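You operate a simulated robot arm through the tools that you are given. There is no shell and no other tool.

The job below is to be done with a simulated two-armed robot. You get a single attempt, and the scene is never put back.

JOB
Blow the dust off the green stub before the screens with the air can and seat it in place 2.
Fine: stand it under the nozzle; the other two stay as they are; at the end shut the drawer and lock its latch. Set down upright: what you pick out.
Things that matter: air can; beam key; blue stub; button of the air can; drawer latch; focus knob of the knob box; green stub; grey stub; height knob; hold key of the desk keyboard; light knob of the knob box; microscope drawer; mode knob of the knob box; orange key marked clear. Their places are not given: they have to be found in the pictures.

The check looks at the end state, three seconds after you hand in, the way a careful person would. Anything else that was tipped, shoved, dropped, spilled or broken makes it a failure.

ROBOT AND FRAMES
Two 7-joint arms with fingered hands on one trunk that stands fixed in place. Base frame: the origin is at the foot of the trunk, x ahead of it, y to its left, z up; the work surface is at about z = 760. Lengths are in mm, angles in degrees, forces in N, time in s.
The left shoulder is at [70, 163, 949], the right one opposite. Each reaches about 1215 mm from its shoulder. Payload 4 kg a hand.
Tool frame (each hand has its own): the origin (TCP) lies between the finger pads and is the grasp point; the fingertips stand 36 mm ahead of it; z points along the fingers, y is the line along which they close. The gripper opens to 124 mm; its body begins 42 mm behind the TCP. The gripper is a hand of 4 fingers: y runs from the thumb to the fingers, the wrist lies at [-15, -99, -189] in the tool frame, and closing takes about 1.5 s.
Orientation is told as [roll, pitch, yaw] about the base's x, y, z axes, in that order, counted from this pose: with the fingers straight down and the wrist toward the robot, the tool's x, y and z point along [0, 1, 0], [1, 0, 0] and [0, 0, -1] of the base frame.

CONTROLS
- The arms move only by the tool send_rows. It takes "left_deltas", "right_deltas" or both (then of equal length, played together; a hand with none holds still); each is a list of rows, each an object (a shift or turn left out is 0, a gripper value left out holds the last) with "delta_pos": the shift along the base's x, y, z in mm, a list of three; "rot": the turn, a rotation vector about the base's x, y, z in rad, a list of three; "claw": the opening, from 0 (shut) to 1 (fully open). In form: [{"delta_pos": [tx, ty, tz], "rot": [wx, wy, wz], "claw": claw}, ...]. A call has 1 to 20 rows; each row shifts and turns the commanded pose from where the row before left it. A row lasts 0.2 s, in which the tool goes at most 50 mm and 8.6 degrees; a call with a longer step from one row to the next is refused whole, and so is a gripper value outside its range. A pose out of reach is approached as far as the arm can. The call stops where the force on the tool passes 50 N (or 10 N more than at its start, if that is more) or the arm is blocked; 0.2 s more then pass. The fingers move at their own pace (about 45 mm/s each) and stop on an object; they squeeze with about 30 N. The grip force told is the motor's: it shows also when the fingers shut on nothing. Time passes only in rows, and 0.2 s behind the last, so rows that do not move let the fingers close. It gives the time, the measured TCP pose, the force on the tool (base axes), the opening and the grip force at its end, in the units of the frame above (readings bear some noise), with the torque about the TCP (base axes, N m) and any sound that the robot's microphone picked up, and new pictures: "views" is both (left out), scene, wrist or none (wrist: the cameras of the hands that moved).
- Cameras (640 x 400 px; columns grow to the right, rows downward): "scene" is now at [205.4, -49.5, 1205.7]; the picture's right is [-0.54, -0.82, 0.17], its down [-0.28, -0.01, -0.96] and it looks along [0.79, -0.57, -0.22] (base axes); focal length 214 px, centre (320, 200). "left" rides on the left gripper at [-75, -86, -123] in its tool frame; the picture's right is [-0.70, -0.34, 0.63], its down [0.64, -0.68, 0.35] and it looks along [0.32, 0.65, 0.69] (tool axes); focal length 275 px, centre (320, 200). "right" rides on the right gripper at [75, -86, -123] in its tool frame; the picture's right is [-0.70, 0.34, -0.63], its down [-0.65, -0.68, 0.35] and it looks along [-0.32, 0.65, 0.69] (tool axes); focal length 275 px, centre (320, 200).
- raise_lower(by): moves the trunk up (or, below 0, down) by that many mm; the arms and the scene camera ride with it, the base frame stays. It gives what a move gives, with no picture.
- preshape(shape, hand): the hand has 4 fingers and takes this shape, open, in about a second: jaw (thumb against the fingers, like two jaws); tri (thumb and two fingers); tip (a fingertip pinch); poke (one finger out to press); point (the index stretched); flat (the hand flat); cup (the hand cupped); fist (a fist). The gripper value then closes the fingers along that shape, each until it touches; the sizes above hold for jaw. It gives what a move gives, with no picture.
- head_to(pan, tilt): turns the head with the scene camera to pan (to the left, within 86 degrees either way) and tilt (down, from -29 to 69), counted from straight ahead of the robot (the tilt from the chest, where the trunk bows). It gives what a move gives, and a new picture of the scene camera.
- locate(camera, pixels): for up to 12 pixels [column, row] of the newest picture of that camera ("zoom" is the newest enlarged one), the place [x, y, z] in the base frame of the surface seen there, good to about 2 mm. It takes no simulated time.
- close_up(camera, box): a new picture of the part [left, top, right, bottom] of that camera's present view, enlarged. It takes no simulated time.
- job_done(): hands the job in; it is judged then, once.

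Leave the grippers open and the arms clear of the work at the hand-in unless told otherwise.

The tools are called as a command line: name --argument value ..., lists and objects as JSON in quotes. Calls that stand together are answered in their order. send_rows: Moves the arms, as the interface text tells. Its arguments: {"type":"object","properties":{"left_deltas":{"type":"array"},"right_deltas":{"type":"array"},"views":{"type":"string","enum":["both","scene","wrist","none"]}},"required":[]} The other tools are called the same way: raise_lower (by) moves the trunk up or down; preshape (shape, hand) gives the hand a shape; head_to (pan, tilt) turns the head that bears the scene camera; locate (camera, pixels) gives the place of the surface under pixels of a picture; close_up (camera, box) takes an enlarged picture of a part of a camera's view; job_done () hands the job in.

At the start:

```text
clock: 0.0
left_eef_pos: [652.7, 390.6, 1248.6]
left_tcp_rot: [-0.1, 0.0, 0.0]
left_wrist_force: [-0.3, 0.6, -0.4]
left_torque: [-0.03, -0.01, 0.05]
left_finger_gap: 123.8
left_grasp_force: 0.1
left_shape: jaw
right_eef_pos: [856.9, -210.0, 1213.4]
right_tcp_rot: [0.1, 0.0, 0.0]
right_wrist_force: [0.3, -0.5, 0.0]
right_torque: [-0.01, 0.01, 0.02]
right_finger_gap: 123.7
right_grasp_force: 0.0
right_shape: jaw
trunk travel left (down, up): [-125.0, 353.0]
head pan, tilt (commanded): [-34.6, -1.2]
```

scene: 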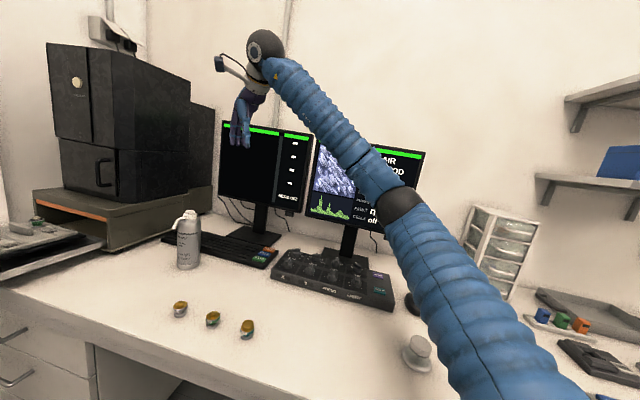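
right: 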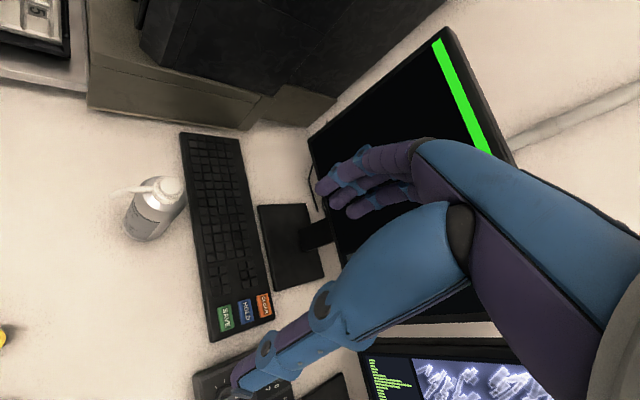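
left: 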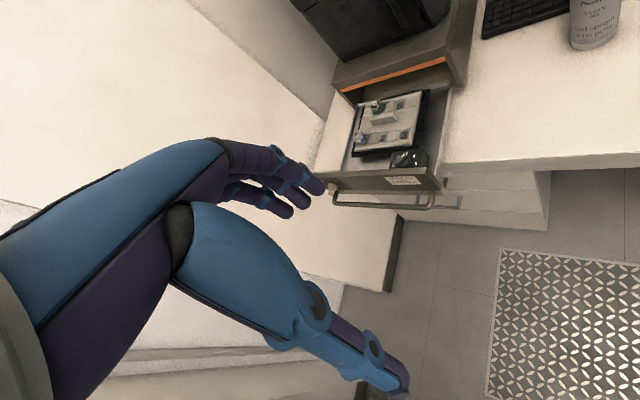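

I see an air can at about (188,240) in the scene picture, three small dusty items at (180,308), (213,318), (247,328), a drawer open at left. I look closer at these parts.

close_up --camera "scene" --box '[140, 200, 300, 350]'

close_up --camera "left" --box '[310, 60, 470, 220]'

close_up --camera "scene" --box '[380, 200, 640, 390]'

```text
2.67 times, centred on (220, 275) of scene
```

zoom: 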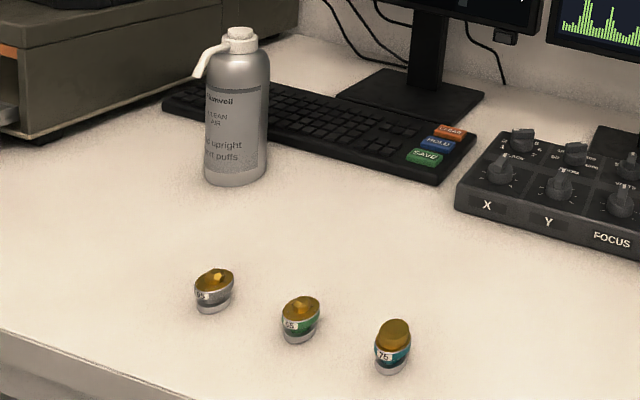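

```text
2.50 times, centred on (390, 140) of left
```

zoom: 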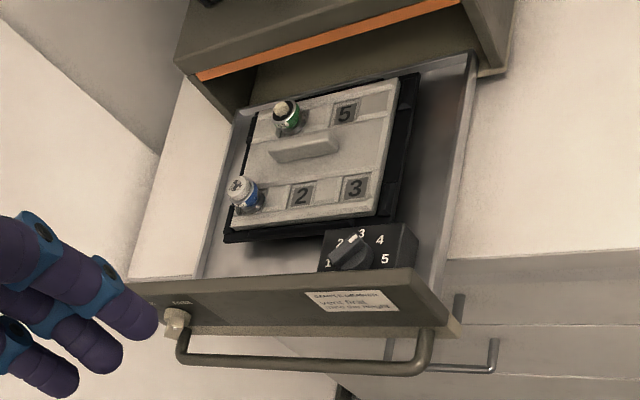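

```text
2.11 times, centred on (510, 295) of scene
```

zoom: 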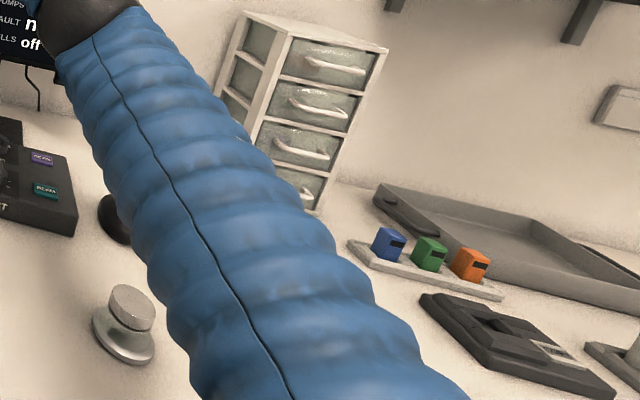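

I read the drawer note and the screens more closely.

close_up --camera "left" --box '[370, 145, 450, 200]'

close_up --camera "scene" --box '[215, 115, 430, 250]'

close_up --camera "scene" --box '[0, 180, 120, 300]'

close_up --camera "scene" --box '[165, 205, 215, 275]'

close_up --camera "scene" --box '[260, 240, 400, 320]'

```text
7.27 times, centred on (410, 172) of left
```

zoom: 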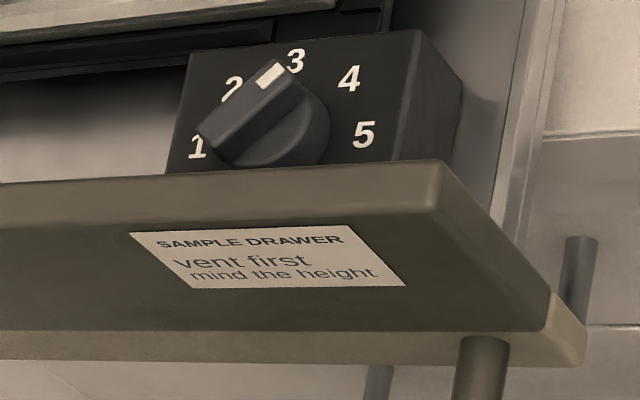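

```text
2.96 times, centred on (322, 182) of scene
```

zoom: 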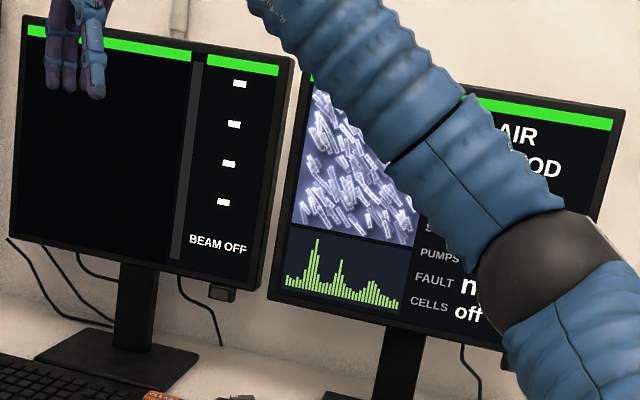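

```text
3.33 times, centred on (60, 240) of scene
```

zoom: 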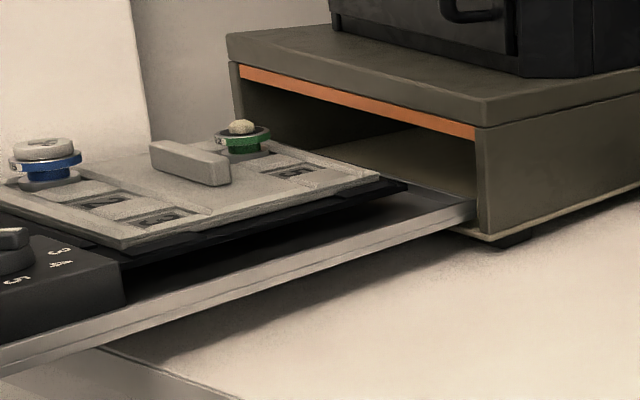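

```text
5.71 times, centred on (190, 240) of scene
```

zoom: 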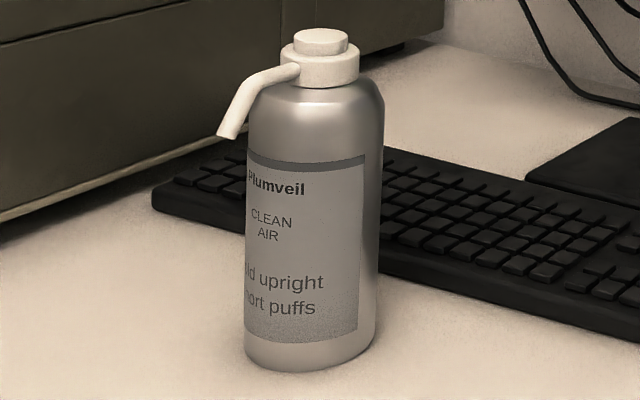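

```text
4.57 times, centred on (330, 280) of scene
```

zoom: 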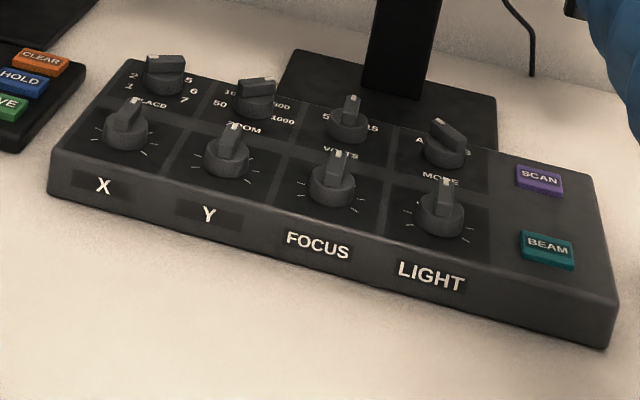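

The note says "vent first, mind the height"; the can says "hold upright, short puffs". I locate can, stubs and drawer parts in the scene picture.

locate --camera "scene" --pixels '[[180, 308], [213, 318], [247, 329], [188, 212], [176, 224], [188, 268], [190, 215], [40, 226], [60, 229], [14, 228], [181, 301], [214, 312]]'

locate --camera "left" --pixels '[[376, 106], [408, 109], [384, 116], [371, 139], [385, 139], [403, 135], [406, 154], [430, 155], [333, 188], [430, 203], [340, 203], [390, 205]]'

```text
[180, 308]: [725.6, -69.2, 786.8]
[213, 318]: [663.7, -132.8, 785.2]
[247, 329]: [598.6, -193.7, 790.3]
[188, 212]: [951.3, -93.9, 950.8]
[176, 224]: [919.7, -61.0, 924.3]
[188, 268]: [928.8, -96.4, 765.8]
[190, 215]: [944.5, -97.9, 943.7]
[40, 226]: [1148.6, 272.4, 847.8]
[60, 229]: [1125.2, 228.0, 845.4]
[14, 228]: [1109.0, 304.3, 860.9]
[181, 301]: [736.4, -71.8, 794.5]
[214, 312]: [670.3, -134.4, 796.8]
```

```text
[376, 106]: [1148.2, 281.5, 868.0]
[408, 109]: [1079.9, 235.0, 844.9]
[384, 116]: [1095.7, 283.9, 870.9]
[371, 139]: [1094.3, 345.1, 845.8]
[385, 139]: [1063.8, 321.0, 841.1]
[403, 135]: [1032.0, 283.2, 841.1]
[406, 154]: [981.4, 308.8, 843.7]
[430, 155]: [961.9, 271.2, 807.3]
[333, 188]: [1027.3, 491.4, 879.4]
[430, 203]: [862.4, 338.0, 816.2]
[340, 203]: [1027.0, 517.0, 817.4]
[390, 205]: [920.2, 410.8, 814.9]
```

I look closer at the latch at left picture (333,188) and the overall drawer.

close_up --camera "left" --box '[310, 165, 390, 215]'

close_up --camera "left" --box '[350, 85, 430, 150]'

head_to --pan 5 --tilt 25

```text
8.00 times, centred on (350, 190) of left
```

zoom: 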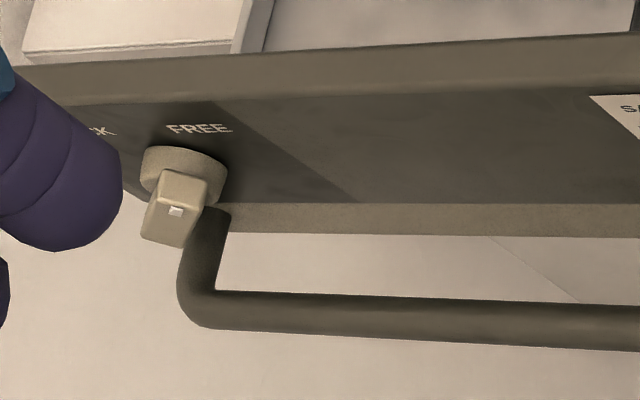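

```text
6.15 times, centred on (390, 118) of left
```

zoom: 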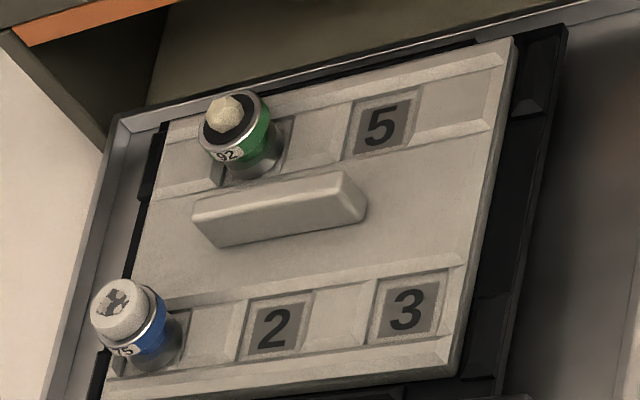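

```text
clock: 1.1
left_eef_pos: [651.8, 390.7, 1249.7]
left_tcp_rot: [0.1, 0.0, 0.0]
left_wrist_force: [-0.3, -0.4, 0.6]
left_torque: [0.0, 0.0, -0.03]
left_finger_gap: 123.7
left_grasp_force: 0.0
left_shape: jaw
right_eef_pos: [857.7, -210.1, 1212.6]
right_tcp_rot: [0.0, 0.0, 0.0]
right_wrist_force: [-0.4, -0.6, 0.5]
right_torque: [0.02, -0.02, 0.0]
right_finger_gap: 123.8
right_grasp_force: 0.1
right_shape: jaw
trunk travel left (down, up): [-125.0, 353.0]
head pan, tilt (commanded): [5.0, 25.0]
```

scene: 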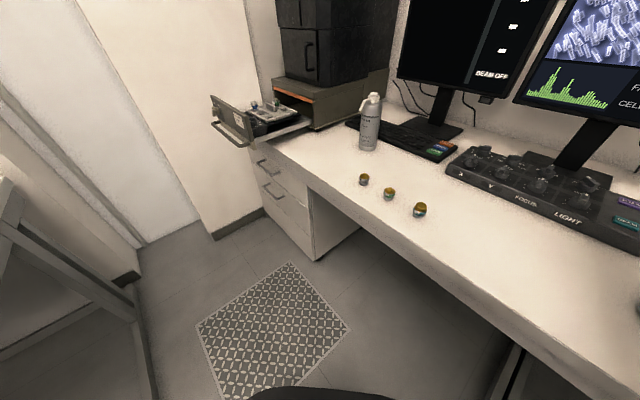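

The scene view now shows the whole desk. I zoom on the can at (369,120) and on the three stubs near (390,193) and the drawer near (260,115).

close_up --camera "scene" --box '[345, 85, 395, 160]'

close_up --camera "scene" --box '[350, 165, 440, 225]'

close_up --camera "scene" --box '[200, 75, 330, 155]'

```text
5.33 times, centred on (370, 122) of scene
```

zoom: 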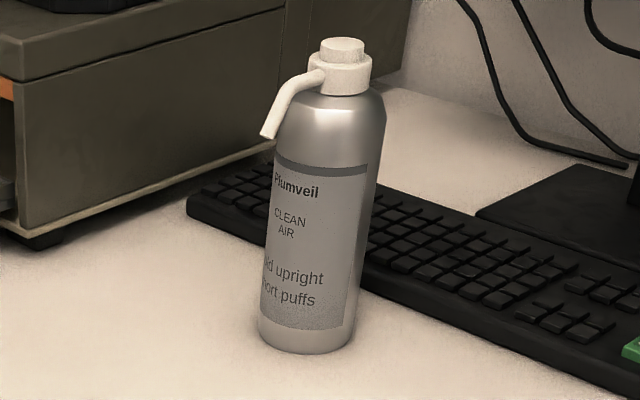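

```text
6.67 times, centred on (395, 195) of scene
```

zoom: 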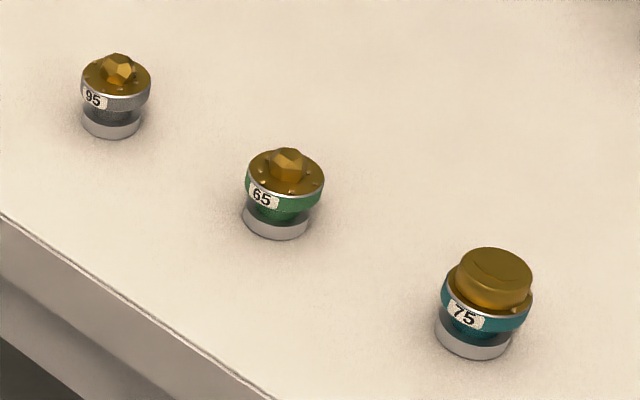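

```text
4.92 times, centred on (265, 115) of scene
```

zoom: 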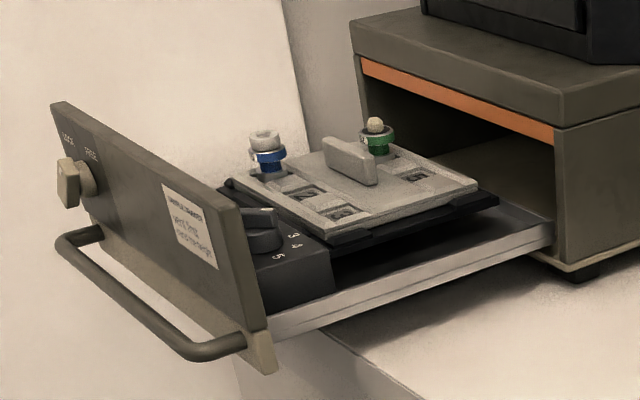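

I re-zoom on the can top to measure the nozzle and the button.

close_up --camera "scene" --box '[352, 86, 388, 114]'

```text
14.29 times, centred on (370, 100) of scene
```

zoom: 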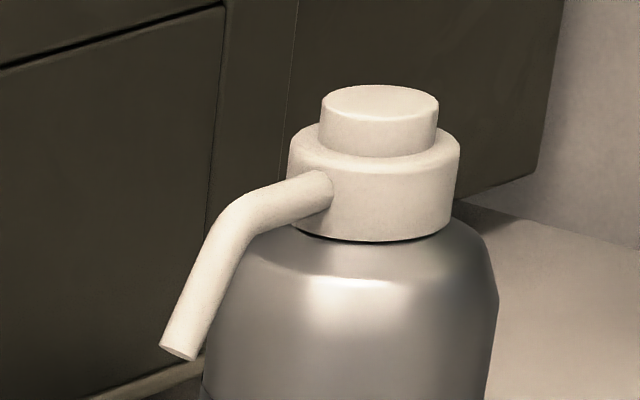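

I locate button top, collar, the nozzle along its length and the tip.

locate --camera "zoom" --pixels '[[380, 95], [380, 110], [380, 140], [375, 190], [310, 185], [275, 200], [240, 215], [225, 240], [205, 285], [185, 335], [180, 350], [350, 300]]'

```text
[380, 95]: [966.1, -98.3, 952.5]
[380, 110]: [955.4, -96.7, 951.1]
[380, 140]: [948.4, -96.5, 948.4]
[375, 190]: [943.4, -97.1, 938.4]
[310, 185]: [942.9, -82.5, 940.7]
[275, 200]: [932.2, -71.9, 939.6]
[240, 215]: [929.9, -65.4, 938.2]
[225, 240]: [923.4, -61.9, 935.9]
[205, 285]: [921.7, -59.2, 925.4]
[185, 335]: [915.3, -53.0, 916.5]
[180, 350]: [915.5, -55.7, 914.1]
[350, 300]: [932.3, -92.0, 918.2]
```

I zoom in on the green stub at scene (390,194) to measure it, plus its neighbours.

close_up --camera "scene" --box '[376, 182, 404, 204]'

```text
16.00 times, centred on (390, 193) of scene
```

zoom: 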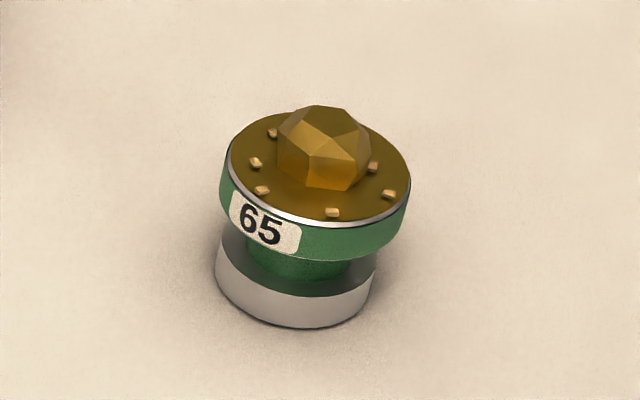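

locate --camera "zoom" --pixels '[[320, 125], [320, 195], [235, 165], [405, 165], [318, 112], [290, 320], [220, 270], [372, 285], [290, 270], [300, 235], [335, 215], [290, 340]]'

```text
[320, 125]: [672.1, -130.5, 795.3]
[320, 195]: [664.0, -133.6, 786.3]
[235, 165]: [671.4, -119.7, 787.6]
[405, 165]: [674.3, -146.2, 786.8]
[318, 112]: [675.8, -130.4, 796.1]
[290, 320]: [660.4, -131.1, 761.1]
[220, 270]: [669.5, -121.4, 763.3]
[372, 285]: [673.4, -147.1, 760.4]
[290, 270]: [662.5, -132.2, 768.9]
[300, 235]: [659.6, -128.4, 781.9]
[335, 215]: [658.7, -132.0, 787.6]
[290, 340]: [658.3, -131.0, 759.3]
```

Green stub: flange about 28 mm wide, centre near (672,-133), flange at z≈778–787. I test hand shapes in the air: left 'tip', right 'tri', then look at them.

preshape --shape "tip" --hand "left"

preshape --shape "tri" --hand "right"

head_to --pan 10 --tilt -5

close_up --camera "left" --box '[0, 0, 640, 400]'

close_up --camera "right" --box '[0, 0, 640, 400]'

```text
clock: 2.0
left_eef_pos: [652.1, 391.4, 1248.9]
left_tcp_rot: [0.1, 0.1, 0.0]
left_wrist_force: [-0.4, 0.0, 0.1]
left_torque: [0.0, -0.02, 0.0]
left_finger_gap: 123.6
left_grasp_force: 0.1
left_shape: tip
right_eef_pos: [856.4, -209.4, 1214.8]
right_tcp_rot: [0.0, 0.0, -0.1]
right_wrist_force: [0.0, 0.4, 0.5]
right_torque: [-0.02, -0.01, 0.02]
right_finger_gap: 123.6
right_grasp_force: 0.0
right_shape: jaw
trunk travel left (down, up): [-125.0, 353.0]
head pan, tilt (commanded): [5.0, 25.0]
```

```text
clock: 2.9
left_eef_pos: [653.2, 392.4, 1248.9]
left_tcp_rot: [0.0, 0.0, 0.0]
left_wrist_force: [0.4, 0.6, -0.5]
left_torque: [0.03, -0.02, -0.03]
left_finger_gap: 123.6
left_grasp_force: 0.0
left_shape: tip
right_eef_pos: [858.9, -209.0, 1213.3]
right_tcp_rot: [0.0, 0.0, 0.0]
right_wrist_force: [-0.7, 0.9, -0.5]
right_torque: [0.03, 0.01, -0.02]
right_finger_gap: 123.8
right_grasp_force: 0.0
right_shape: tri
trunk travel left (down, up): [-125.0, 353.0]
head pan, tilt (commanded): [5.0, 25.0]
```

```text
clock: 3.8
left_eef_pos: [652.2, 390.6, 1249.5]
left_tcp_rot: [0.0, 0.0, 0.0]
left_wrist_force: [0.5, 0.7, 0.2]
left_torque: [-0.02, -0.02, -0.01]
left_finger_gap: 123.7
left_grasp_force: 0.1
left_shape: tip
right_eef_pos: [857.2, -208.7, 1213.2]
right_tcp_rot: [0.0, -0.1, 0.0]
right_wrist_force: [-0.1, 1.8, -0.1]
right_torque: [0.02, -0.02, -0.02]
right_finger_gap: 123.8
right_grasp_force: 0.2
right_shape: tri
trunk travel left (down, up): [-125.0, 353.0]
head pan, tilt (commanded): [10.0, -5.0]
```

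scene: 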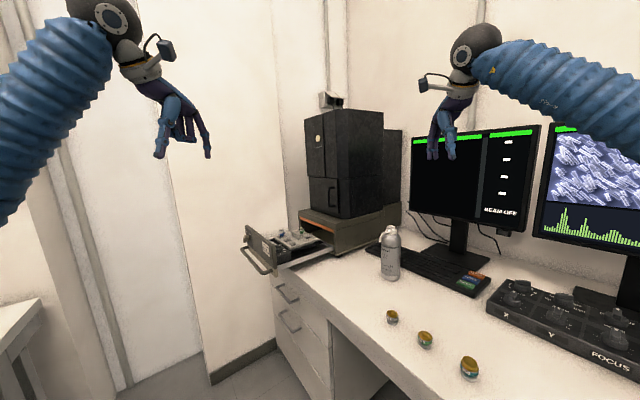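

```text
1.00 times, centred on (320, 200) of left (not enlarged: the box is as wide or as high as the picture)
```

zoom: 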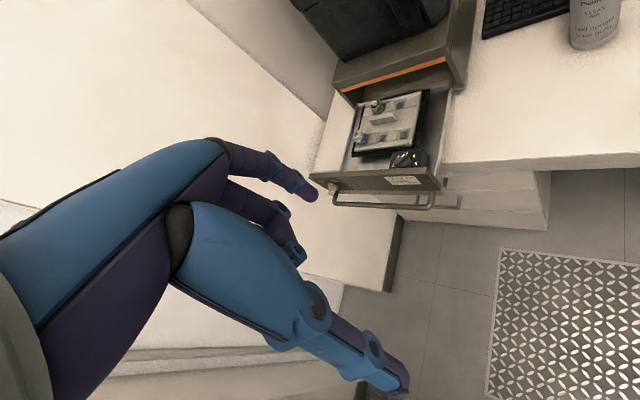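

```text
1.00 times, centred on (320, 200) of right (not enlarged: the box is as wide or as high as the picture)
```

zoom: 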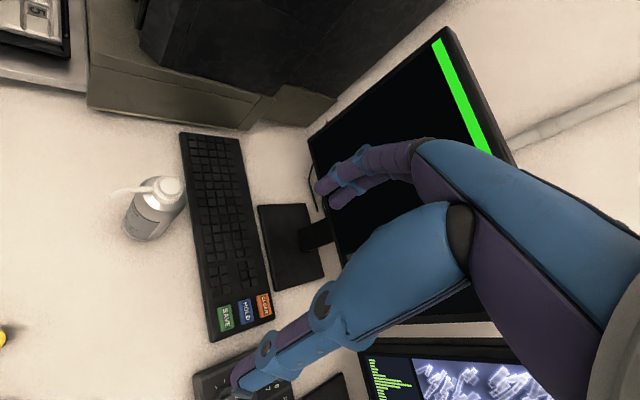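

I enlarge the hands in the scene picture: left hand near (180,120), right hand near (445,120).

close_up --camera "scene" --box '[100, 30, 240, 170]'

close_up --camera "scene" --box '[390, 40, 510, 170]'

```text
2.86 times, centred on (170, 100) of scene
```

zoom: 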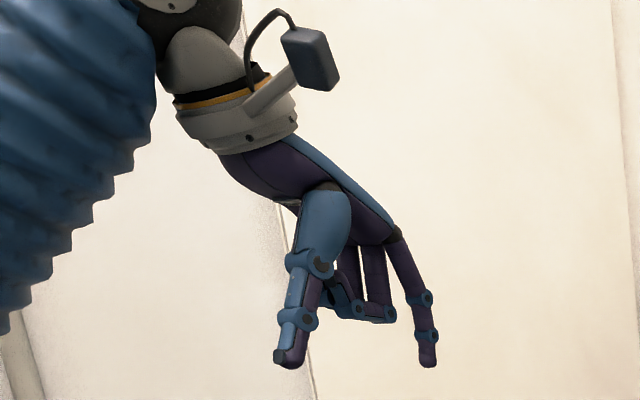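

```text
3.08 times, centred on (450, 105) of scene
```

zoom: 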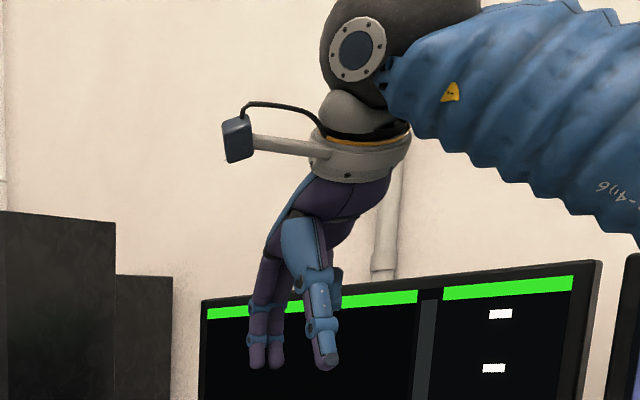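

I close both hands in the air to see where the fingertips meet in each shape.

send_rows --left_deltas '[{"claw": 0.15}, {}, {}, {}, {}, {}, {}, {}]' --right_deltas '[{"claw": 0.15}, {}, {}, {}, {}, {}, {}, {}]' --views "both"

```text
clock: 5.6
left_eef_pos: [652.2, 392.1, 1248.6]
left_tcp_rot: [-0.1, 0.0, -0.1]
left_wrist_force: [0.1, -1.0, 0.3]
left_torque: [-0.03, -0.01, 0.01]
left_finger_gap: 20.7
left_grasp_force: 0.0
left_shape: tip
right_eef_pos: [857.9, -210.0, 1212.5]
right_tcp_rot: [0.1, 0.0, -0.1]
right_wrist_force: [0.6, 0.4, 1.0]
right_torque: [-0.03, 0.01, 0.02]
right_finger_gap: 18.7
right_grasp_force: 0.1
right_shape: tri
trunk travel left (down, up): [-125.0, 353.0]
head pan, tilt (commanded): [10.0, -5.0]
```

scene: 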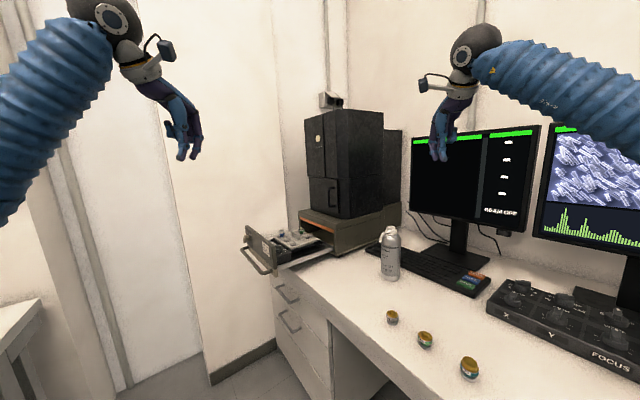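
right: 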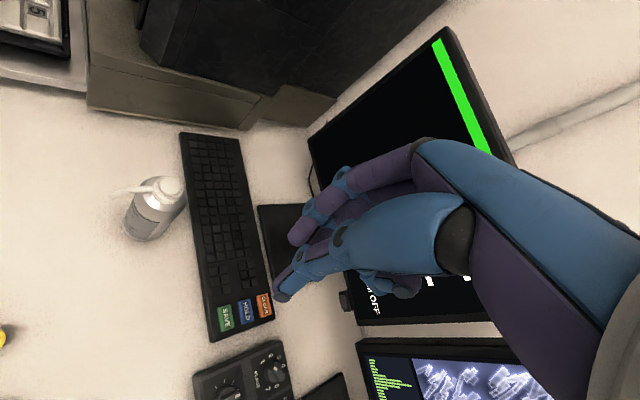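
left: 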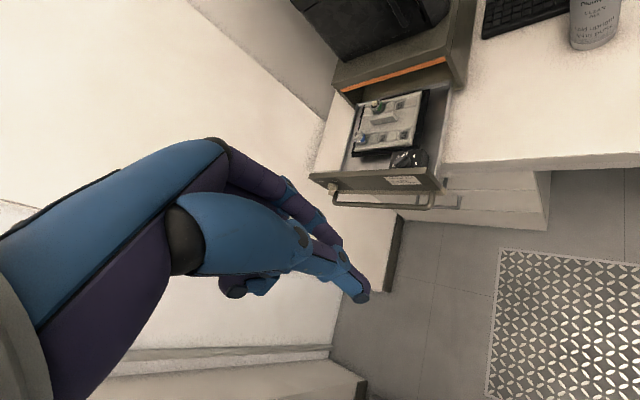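

I locate fingertip surfaces in both wrist pictures.

locate --camera "left" --pixels '[[337, 240], [330, 228], [364, 297], [357, 285], [320, 215], [345, 258]]'

locate --camera "right" --pixels '[[295, 238], [303, 225], [280, 293], [290, 282], [325, 215], [310, 240]]'

```text
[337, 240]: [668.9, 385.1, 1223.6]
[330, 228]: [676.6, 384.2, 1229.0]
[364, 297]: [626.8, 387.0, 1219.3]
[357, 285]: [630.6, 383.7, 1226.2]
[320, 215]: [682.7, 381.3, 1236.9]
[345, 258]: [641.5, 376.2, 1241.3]
```

```text
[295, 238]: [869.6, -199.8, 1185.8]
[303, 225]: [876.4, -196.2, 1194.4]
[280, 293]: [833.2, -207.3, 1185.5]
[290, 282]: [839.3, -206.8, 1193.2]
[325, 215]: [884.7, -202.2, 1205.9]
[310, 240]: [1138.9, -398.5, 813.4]
```

Tips meet close to the TCP in both shapes. I check the side view of the closed hands to see how high the curled fingers stay.

close_up --camera "scene" --box '[130, 60, 240, 170]'

close_up --camera "scene" --box '[400, 70, 500, 170]'

```text
3.64 times, centred on (185, 115) of scene
```

zoom: 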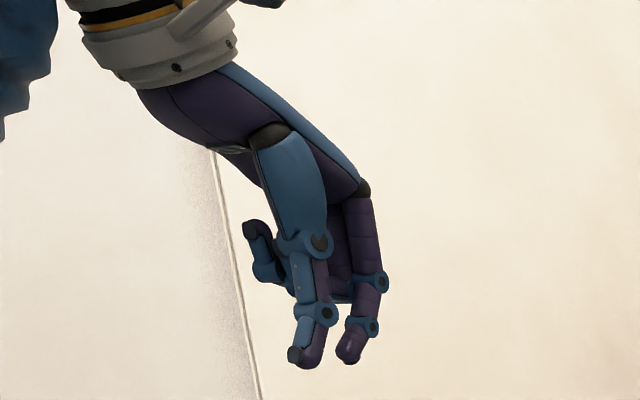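

```text
4.00 times, centred on (450, 120) of scene
```

zoom: 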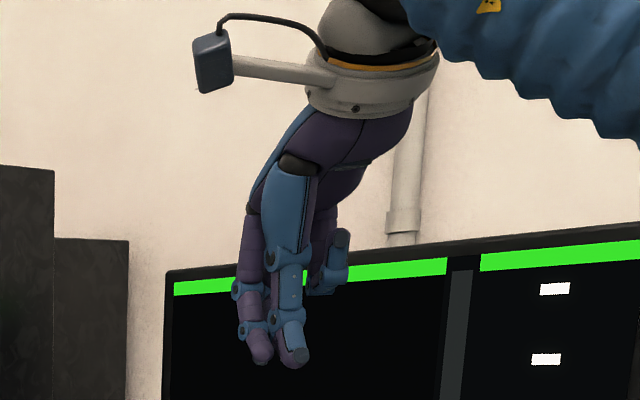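

Curled fingers stay about 50 mm above the fingertips, good. I measure the nozzle from the right wrist camera too.

close_up --camera "right" --box '[105, 170, 195, 245]'

```text
5.33 times, centred on (150, 208) of right
```

zoom: 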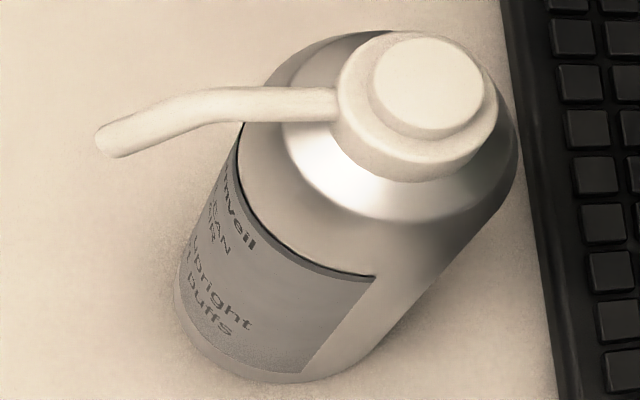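

locate --camera "zoom" --pixels '[[430, 85], [470, 80], [390, 90], [360, 80], [320, 100], [270, 102], [230, 104], [200, 112], [170, 120], [140, 132], [112, 142], [450, 150]]'

```text
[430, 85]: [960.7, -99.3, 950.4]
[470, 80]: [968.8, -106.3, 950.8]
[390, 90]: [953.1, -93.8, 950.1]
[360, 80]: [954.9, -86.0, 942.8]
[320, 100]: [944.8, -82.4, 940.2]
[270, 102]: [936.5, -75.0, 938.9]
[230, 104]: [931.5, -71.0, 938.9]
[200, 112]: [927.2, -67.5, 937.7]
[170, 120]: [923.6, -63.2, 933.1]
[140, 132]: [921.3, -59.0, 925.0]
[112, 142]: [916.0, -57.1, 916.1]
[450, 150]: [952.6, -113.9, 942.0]
```

Nozzle tip is about (917,-55,914), pointing along roughly (-0.42,0.41,-0.81); button centre about (961,-100,951). Now I clear the right arm to the right and bring the left hand (tip shape, half open) high above the green stub at (672,-133).

send_rows --left_deltas '[{"delta_pos": [0, -40, -10], "claw": 0.5}, {"delta_pos": [2, -44, -12]}, {"delta_pos": [2, -44, -12]}, {"delta_pos": [2, -44, -12]}, {"delta_pos": [2, -44, -12]}, {"delta_pos": [2, -44, -12]}, {"delta_pos": [2, -44, -12]}, {"delta_pos": [2, -44, -12]}, {"delta_pos": [2, -44, -12]}, {"delta_pos": [2, -44, -12]}, {"delta_pos": [2, -44, -12]}, {"delta_pos": [2, -44, -12]}]' --right_deltas '[{"delta_pos": [0, -45, 0], "claw": 1}, {"delta_pos": [0, -45, 0]}, {"delta_pos": [0, -45, 0]}, {"delta_pos": [0, -45, 0]}, {"delta_pos": [0, -45, 0]}, {}, {}, {}, {}, {}, {}, {}]' --views "both"

```text
clock: 8.2
left_eef_pos: [672.6, -133.5, 1107.2]
left_tcp_rot: [0.1, 0.0, 0.1]
left_wrist_force: [0.2, 0.0, -0.9]
left_torque: [-0.02, 0.03, -0.04]
left_finger_gap: 61.2
left_grasp_force: 0.0
left_shape: tip
right_eef_pos: [861.3, -435.8, 1211.8]
right_tcp_rot: [0.1, 0.1, 0.0]
right_wrist_force: [0.1, -1.3, -0.5]
right_torque: [0.04, 0.05, 0.0]
right_finger_gap: 123.7
right_grasp_force: 0.1
right_shape: tri
trunk travel left (down, up): [-125.0, 353.0]
head pan, tilt (commanded): [10.0, -5.0]
```

scene: 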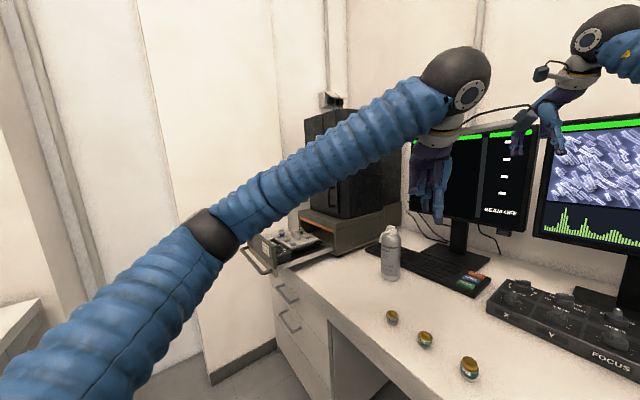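
right: 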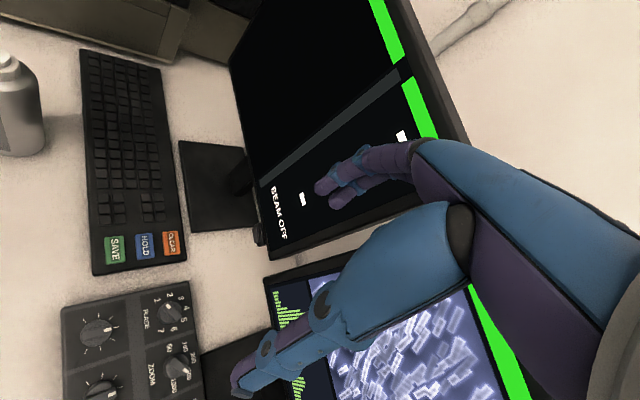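
left: 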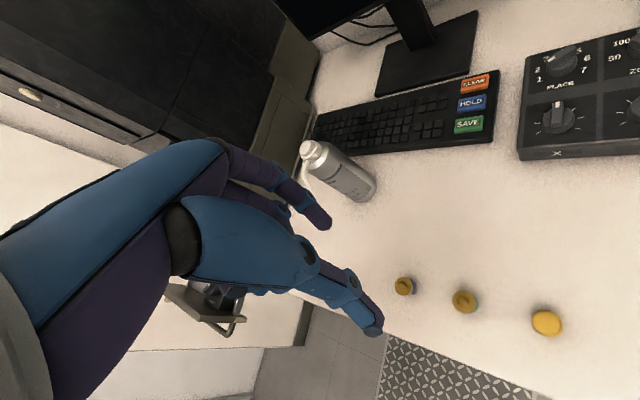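

The left hand is above the green stub; I see it at left picture (465,300). I turn the head down to watch and locate the stub in the left picture.

head_to --pan -12 --tilt 32

close_up --camera "left" --box '[425, 275, 505, 325]'

locate --camera "left" --pixels '[[464, 299], [454, 299], [475, 299], [464, 290], [464, 308]]'

```text
clock: 9.2
left_eef_pos: [671.1, -133.2, 1108.0]
left_tcp_rot: [0.0, 0.1, 0.0]
left_wrist_force: [-0.1, 0.4, 0.1]
left_torque: [0.01, 0.0, -0.02]
left_finger_gap: 61.2
left_grasp_force: 0.0
left_shape: tip
right_eef_pos: [861.6, -434.1, 1213.8]
right_tcp_rot: [0.1, 0.0, 0.0]
right_wrist_force: [-0.3, 0.7, 1.1]
right_torque: [-0.01, -0.02, -0.03]
right_finger_gap: 123.5
right_grasp_force: 0.0
right_shape: tri
trunk travel left (down, up): [-125.0, 353.0]
head pan, tilt (commanded): [-12.0, 32.0]
```

scene: 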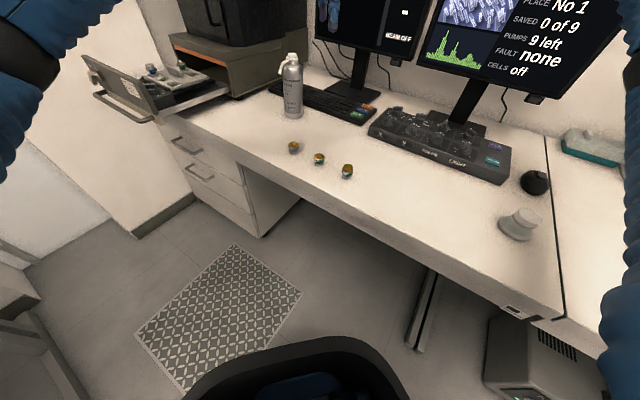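

```text
8.00 times, centred on (465, 300) of left
```

zoom: 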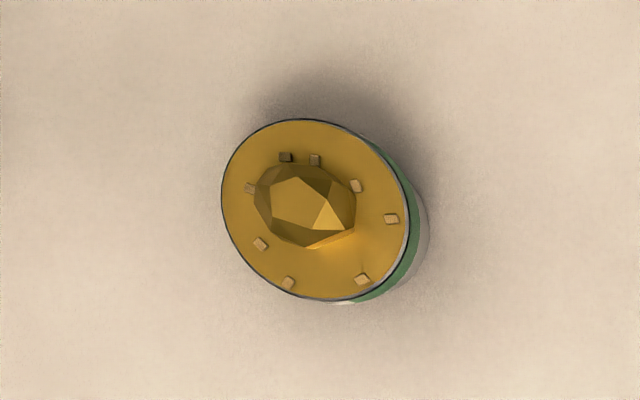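

```text
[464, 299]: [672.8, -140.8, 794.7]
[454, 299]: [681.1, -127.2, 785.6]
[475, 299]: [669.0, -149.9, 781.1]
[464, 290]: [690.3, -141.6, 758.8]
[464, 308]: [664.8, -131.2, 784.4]
```

locate --camera "zoom" --pixels '[[228, 200], [400, 235], [300, 126], [320, 292], [245, 145], [385, 275], [376, 155], [250, 265]]'

```text
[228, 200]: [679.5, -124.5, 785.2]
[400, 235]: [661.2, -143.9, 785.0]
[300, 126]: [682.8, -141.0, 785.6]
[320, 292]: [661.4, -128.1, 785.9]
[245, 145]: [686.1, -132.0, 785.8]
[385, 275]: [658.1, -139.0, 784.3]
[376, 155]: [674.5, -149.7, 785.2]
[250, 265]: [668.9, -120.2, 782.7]
```

Stub centre is (671.5,-134.8), disc top z≈785.5, crystal top ≈796. I descend the left hand to z≈850 first.

send_rows --left_deltas '[{"delta_pos": [0, -1, -43]}, {"delta_pos": [0, 0, -43]}, {"delta_pos": [0, 0, -43]}, {"delta_pos": [0, 0, -43]}, {"delta_pos": [0, 0, -43]}, {"delta_pos": [0, 0, -40]}, {}]' --views "both"

```text
clock: 10.8
left_eef_pos: [672.1, -132.1, 855.1]
left_tcp_rot: [-0.1, -0.1, 0.0]
left_wrist_force: [-0.7, -0.6, 0.4]
left_torque: [-0.03, -0.04, 0.0]
left_finger_gap: 61.1
left_grasp_force: 0.0
left_shape: tip
right_eef_pos: [859.6, -434.2, 1214.6]
right_tcp_rot: [-0.1, 0.1, 0.0]
right_wrist_force: [-0.3, -0.3, 0.7]
right_torque: [0.03, 0.0, 0.01]
right_finger_gap: 123.4
right_grasp_force: 0.1
right_shape: tri
trunk travel left (down, up): [-125.0, 353.0]
head pan, tilt (commanded): [-12.0, 32.0]
```

scene: 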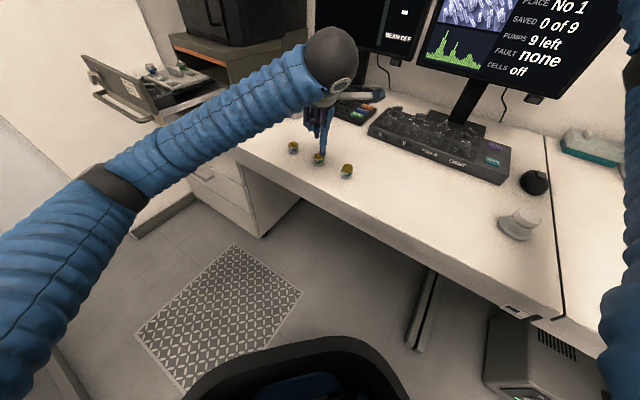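
left: 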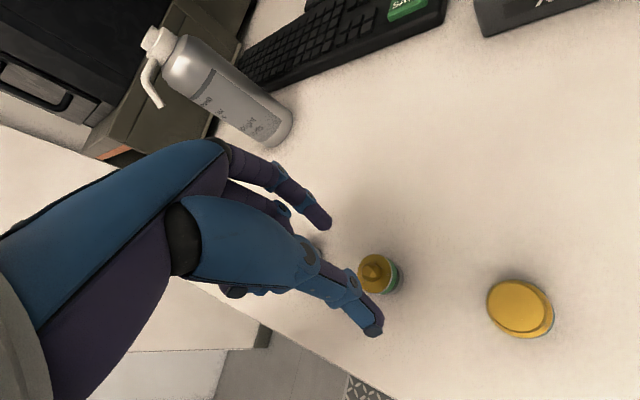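

I zoom on the stub at left (378,273) to refine its position relative to the fingers.

close_up --camera "left" --box '[300, 200, 420, 345]'

```text
2.76 times, centred on (360, 272) of left
```

zoom: 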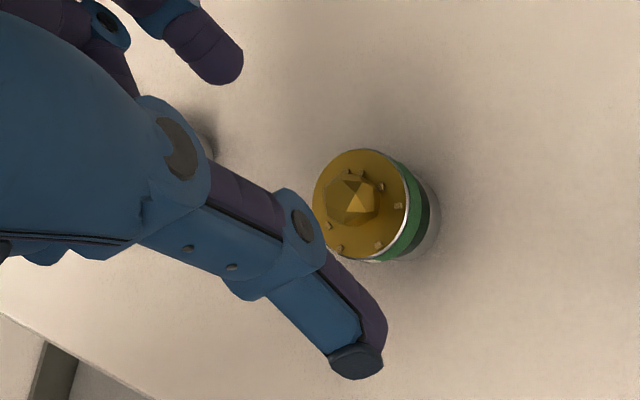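

locate --camera "zoom" --pixels '[[318, 200], [402, 222], [360, 155], [370, 250], [352, 195], [335, 165], [395, 180], [340, 325], [370, 325], [355, 360], [225, 60], [235, 75]]'

```text
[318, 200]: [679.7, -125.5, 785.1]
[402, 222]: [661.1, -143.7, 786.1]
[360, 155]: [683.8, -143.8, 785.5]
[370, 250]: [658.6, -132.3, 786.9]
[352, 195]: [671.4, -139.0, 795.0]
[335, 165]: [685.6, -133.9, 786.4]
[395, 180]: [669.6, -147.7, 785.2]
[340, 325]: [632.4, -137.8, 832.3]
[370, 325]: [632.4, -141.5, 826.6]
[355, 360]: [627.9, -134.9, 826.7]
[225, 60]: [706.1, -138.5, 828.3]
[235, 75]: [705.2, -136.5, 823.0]
```

Stub centre ≈ (671,-135). I shift 2 mm to −y, lower to z≈806 and then close the fingertips on the flange.

send_rows --left_deltas '[{"delta_pos": [-0.5, -2, -20]}, {"delta_pos": [0, 0, -18]}, {"delta_pos": [0, 0, -11]}, {}]' --views "wrist"

```text
clock: 11.8
left_eef_pos: [672.8, -134.2, 804.6]
left_tcp_rot: [0.0, 0.1, 0.0]
left_wrist_force: [0.5, 0.3, 0.4]
left_torque: [0.02, 0.0, 0.0]
left_finger_gap: 61.5
left_grasp_force: 0.0
left_shape: tip
right_eef_pos: [860.1, -434.6, 1213.4]
right_tcp_rot: [0.0, 0.0, 0.1]
right_wrist_force: [-0.5, -0.9, -0.1]
right_torque: [-0.01, -0.04, -0.01]
right_finger_gap: 123.5
right_grasp_force: 0.1
right_shape: tri
trunk travel left (down, up): [-125.0, 353.0]
head pan, tilt (commanded): [-12.0, 32.0]
```

left: 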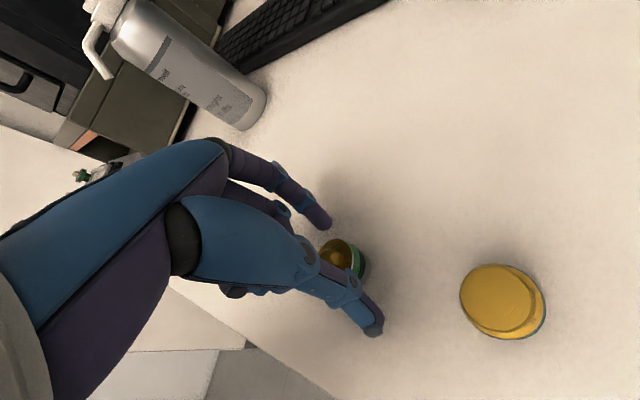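

The stub sits between index and thumb. I close.

send_rows --left_deltas '[{"claw": 0.3}, {}, {"claw": 0.1}, {}, {}, {"claw": 0}, {}, {}]' --views "wrist"

close_up --camera "left" --box '[270, 190, 420, 345]'

close_up --camera "scene" --box '[280, 120, 370, 190]'

```text
clock: 13.6
left_eef_pos: [672.1, -133.7, 804.6]
left_tcp_rot: [0.0, 0.0, 0.1]
left_wrist_force: [-0.2, 0.0, -0.1]
left_torque: [-0.03, -0.01, 0.02]
left_finger_gap: 28.2
left_grasp_force: 30.1
left_shape: tip
right_eef_pos: [859.7, -434.3, 1213.0]
right_tcp_rot: [0.1, 0.0, 0.0]
right_wrist_force: [-0.2, 0.2, -0.4]
right_torque: [0.04, -0.01, -0.03]
right_finger_gap: 123.5
right_grasp_force: 0.0
right_shape: tri
trunk travel left (down, up): [-125.0, 353.0]
head pan, tilt (commanded): [-12.0, 32.0]
```

left: 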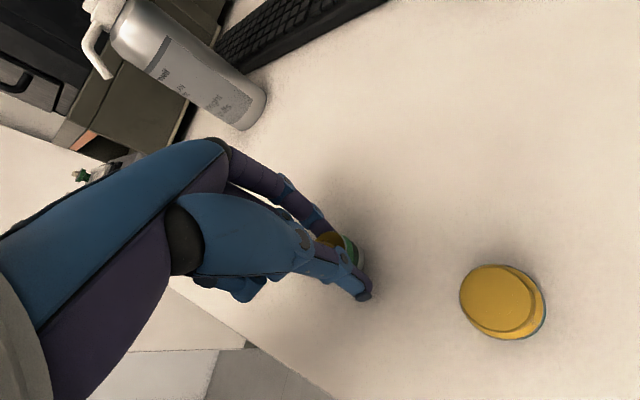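

```text
2.58 times, centred on (345, 268) of left
```

zoom: 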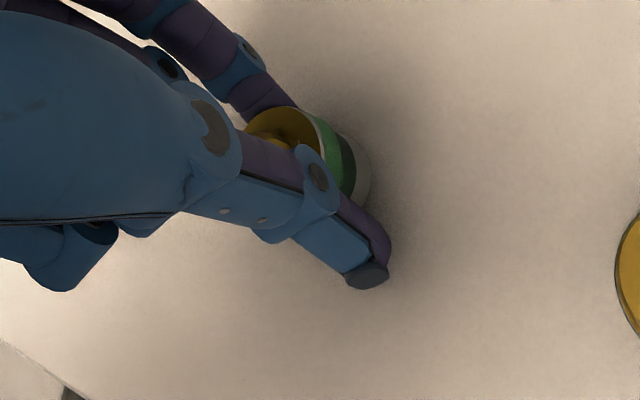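

```text
5.71 times, centred on (325, 155) of scene
```

zoom: 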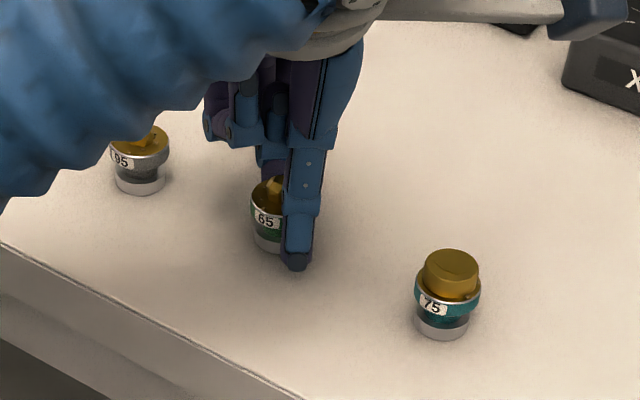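

Gripped (gap 28.2, 30 N). I lift straight up 100 mm.

send_rows --left_deltas '[{"delta_pos": [0, 0, 10]}, {"delta_pos": [0, 0, 25]}, {"delta_pos": [0, 0, 35]}, {"delta_pos": [0, 0, 30]}, {}]' --views "both"

close_up --camera "left" --box '[270, 190, 420, 345]'

close_up --camera "scene" --box '[280, 100, 370, 190]'

```text
clock: 14.8
left_eef_pos: [672.2, -135.1, 900.3]
left_tcp_rot: [0.0, 0.2, 0.0]
left_wrist_force: [0.2, 0.5, -0.5]
left_torque: [-0.01, 0.02, 0.01]
left_finger_gap: 27.9
left_grasp_force: 29.8
left_shape: tip
right_eef_pos: [861.6, -434.2, 1211.3]
right_tcp_rot: [0.1, 0.0, 0.0]
right_wrist_force: [0.2, 0.2, -0.1]
right_torque: [0.0, -0.02, 0.05]
right_finger_gap: 123.8
right_grasp_force: 0.0
right_shape: tri
trunk travel left (down, up): [-125.0, 353.0]
head pan, tilt (commanded): [-12.0, 32.0]
```

scene: 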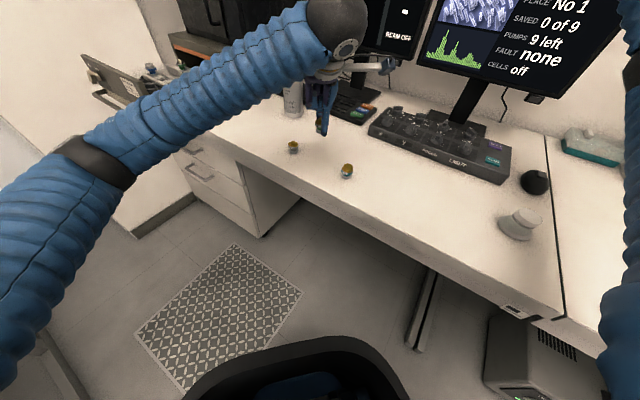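
left: 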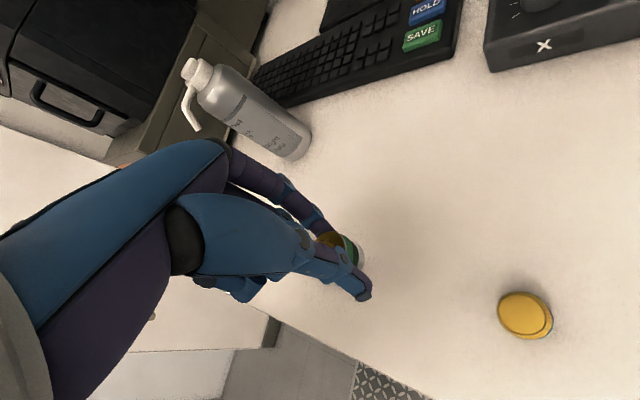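

```text
2.58 times, centred on (345, 268) of left
```

zoom: 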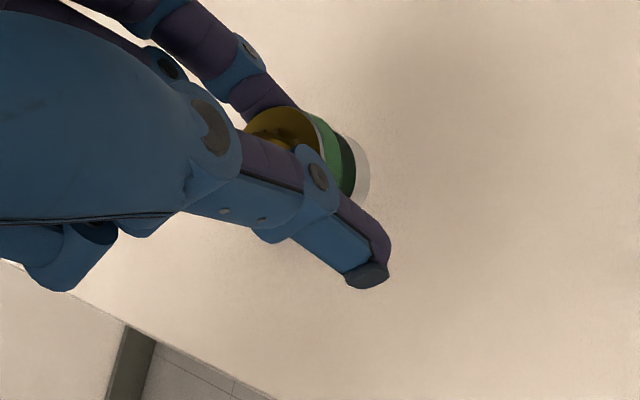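

```text
4.44 times, centred on (325, 145) of scene
```

zoom: 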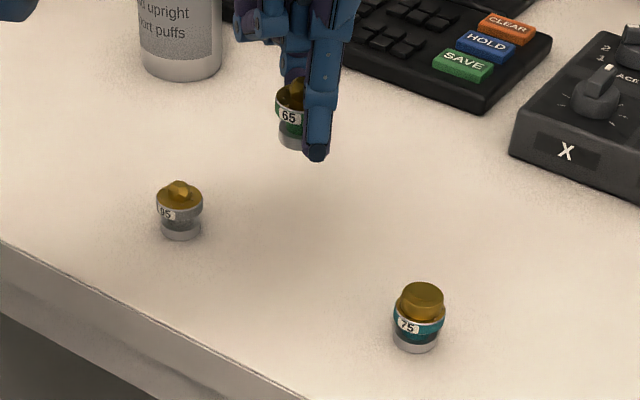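

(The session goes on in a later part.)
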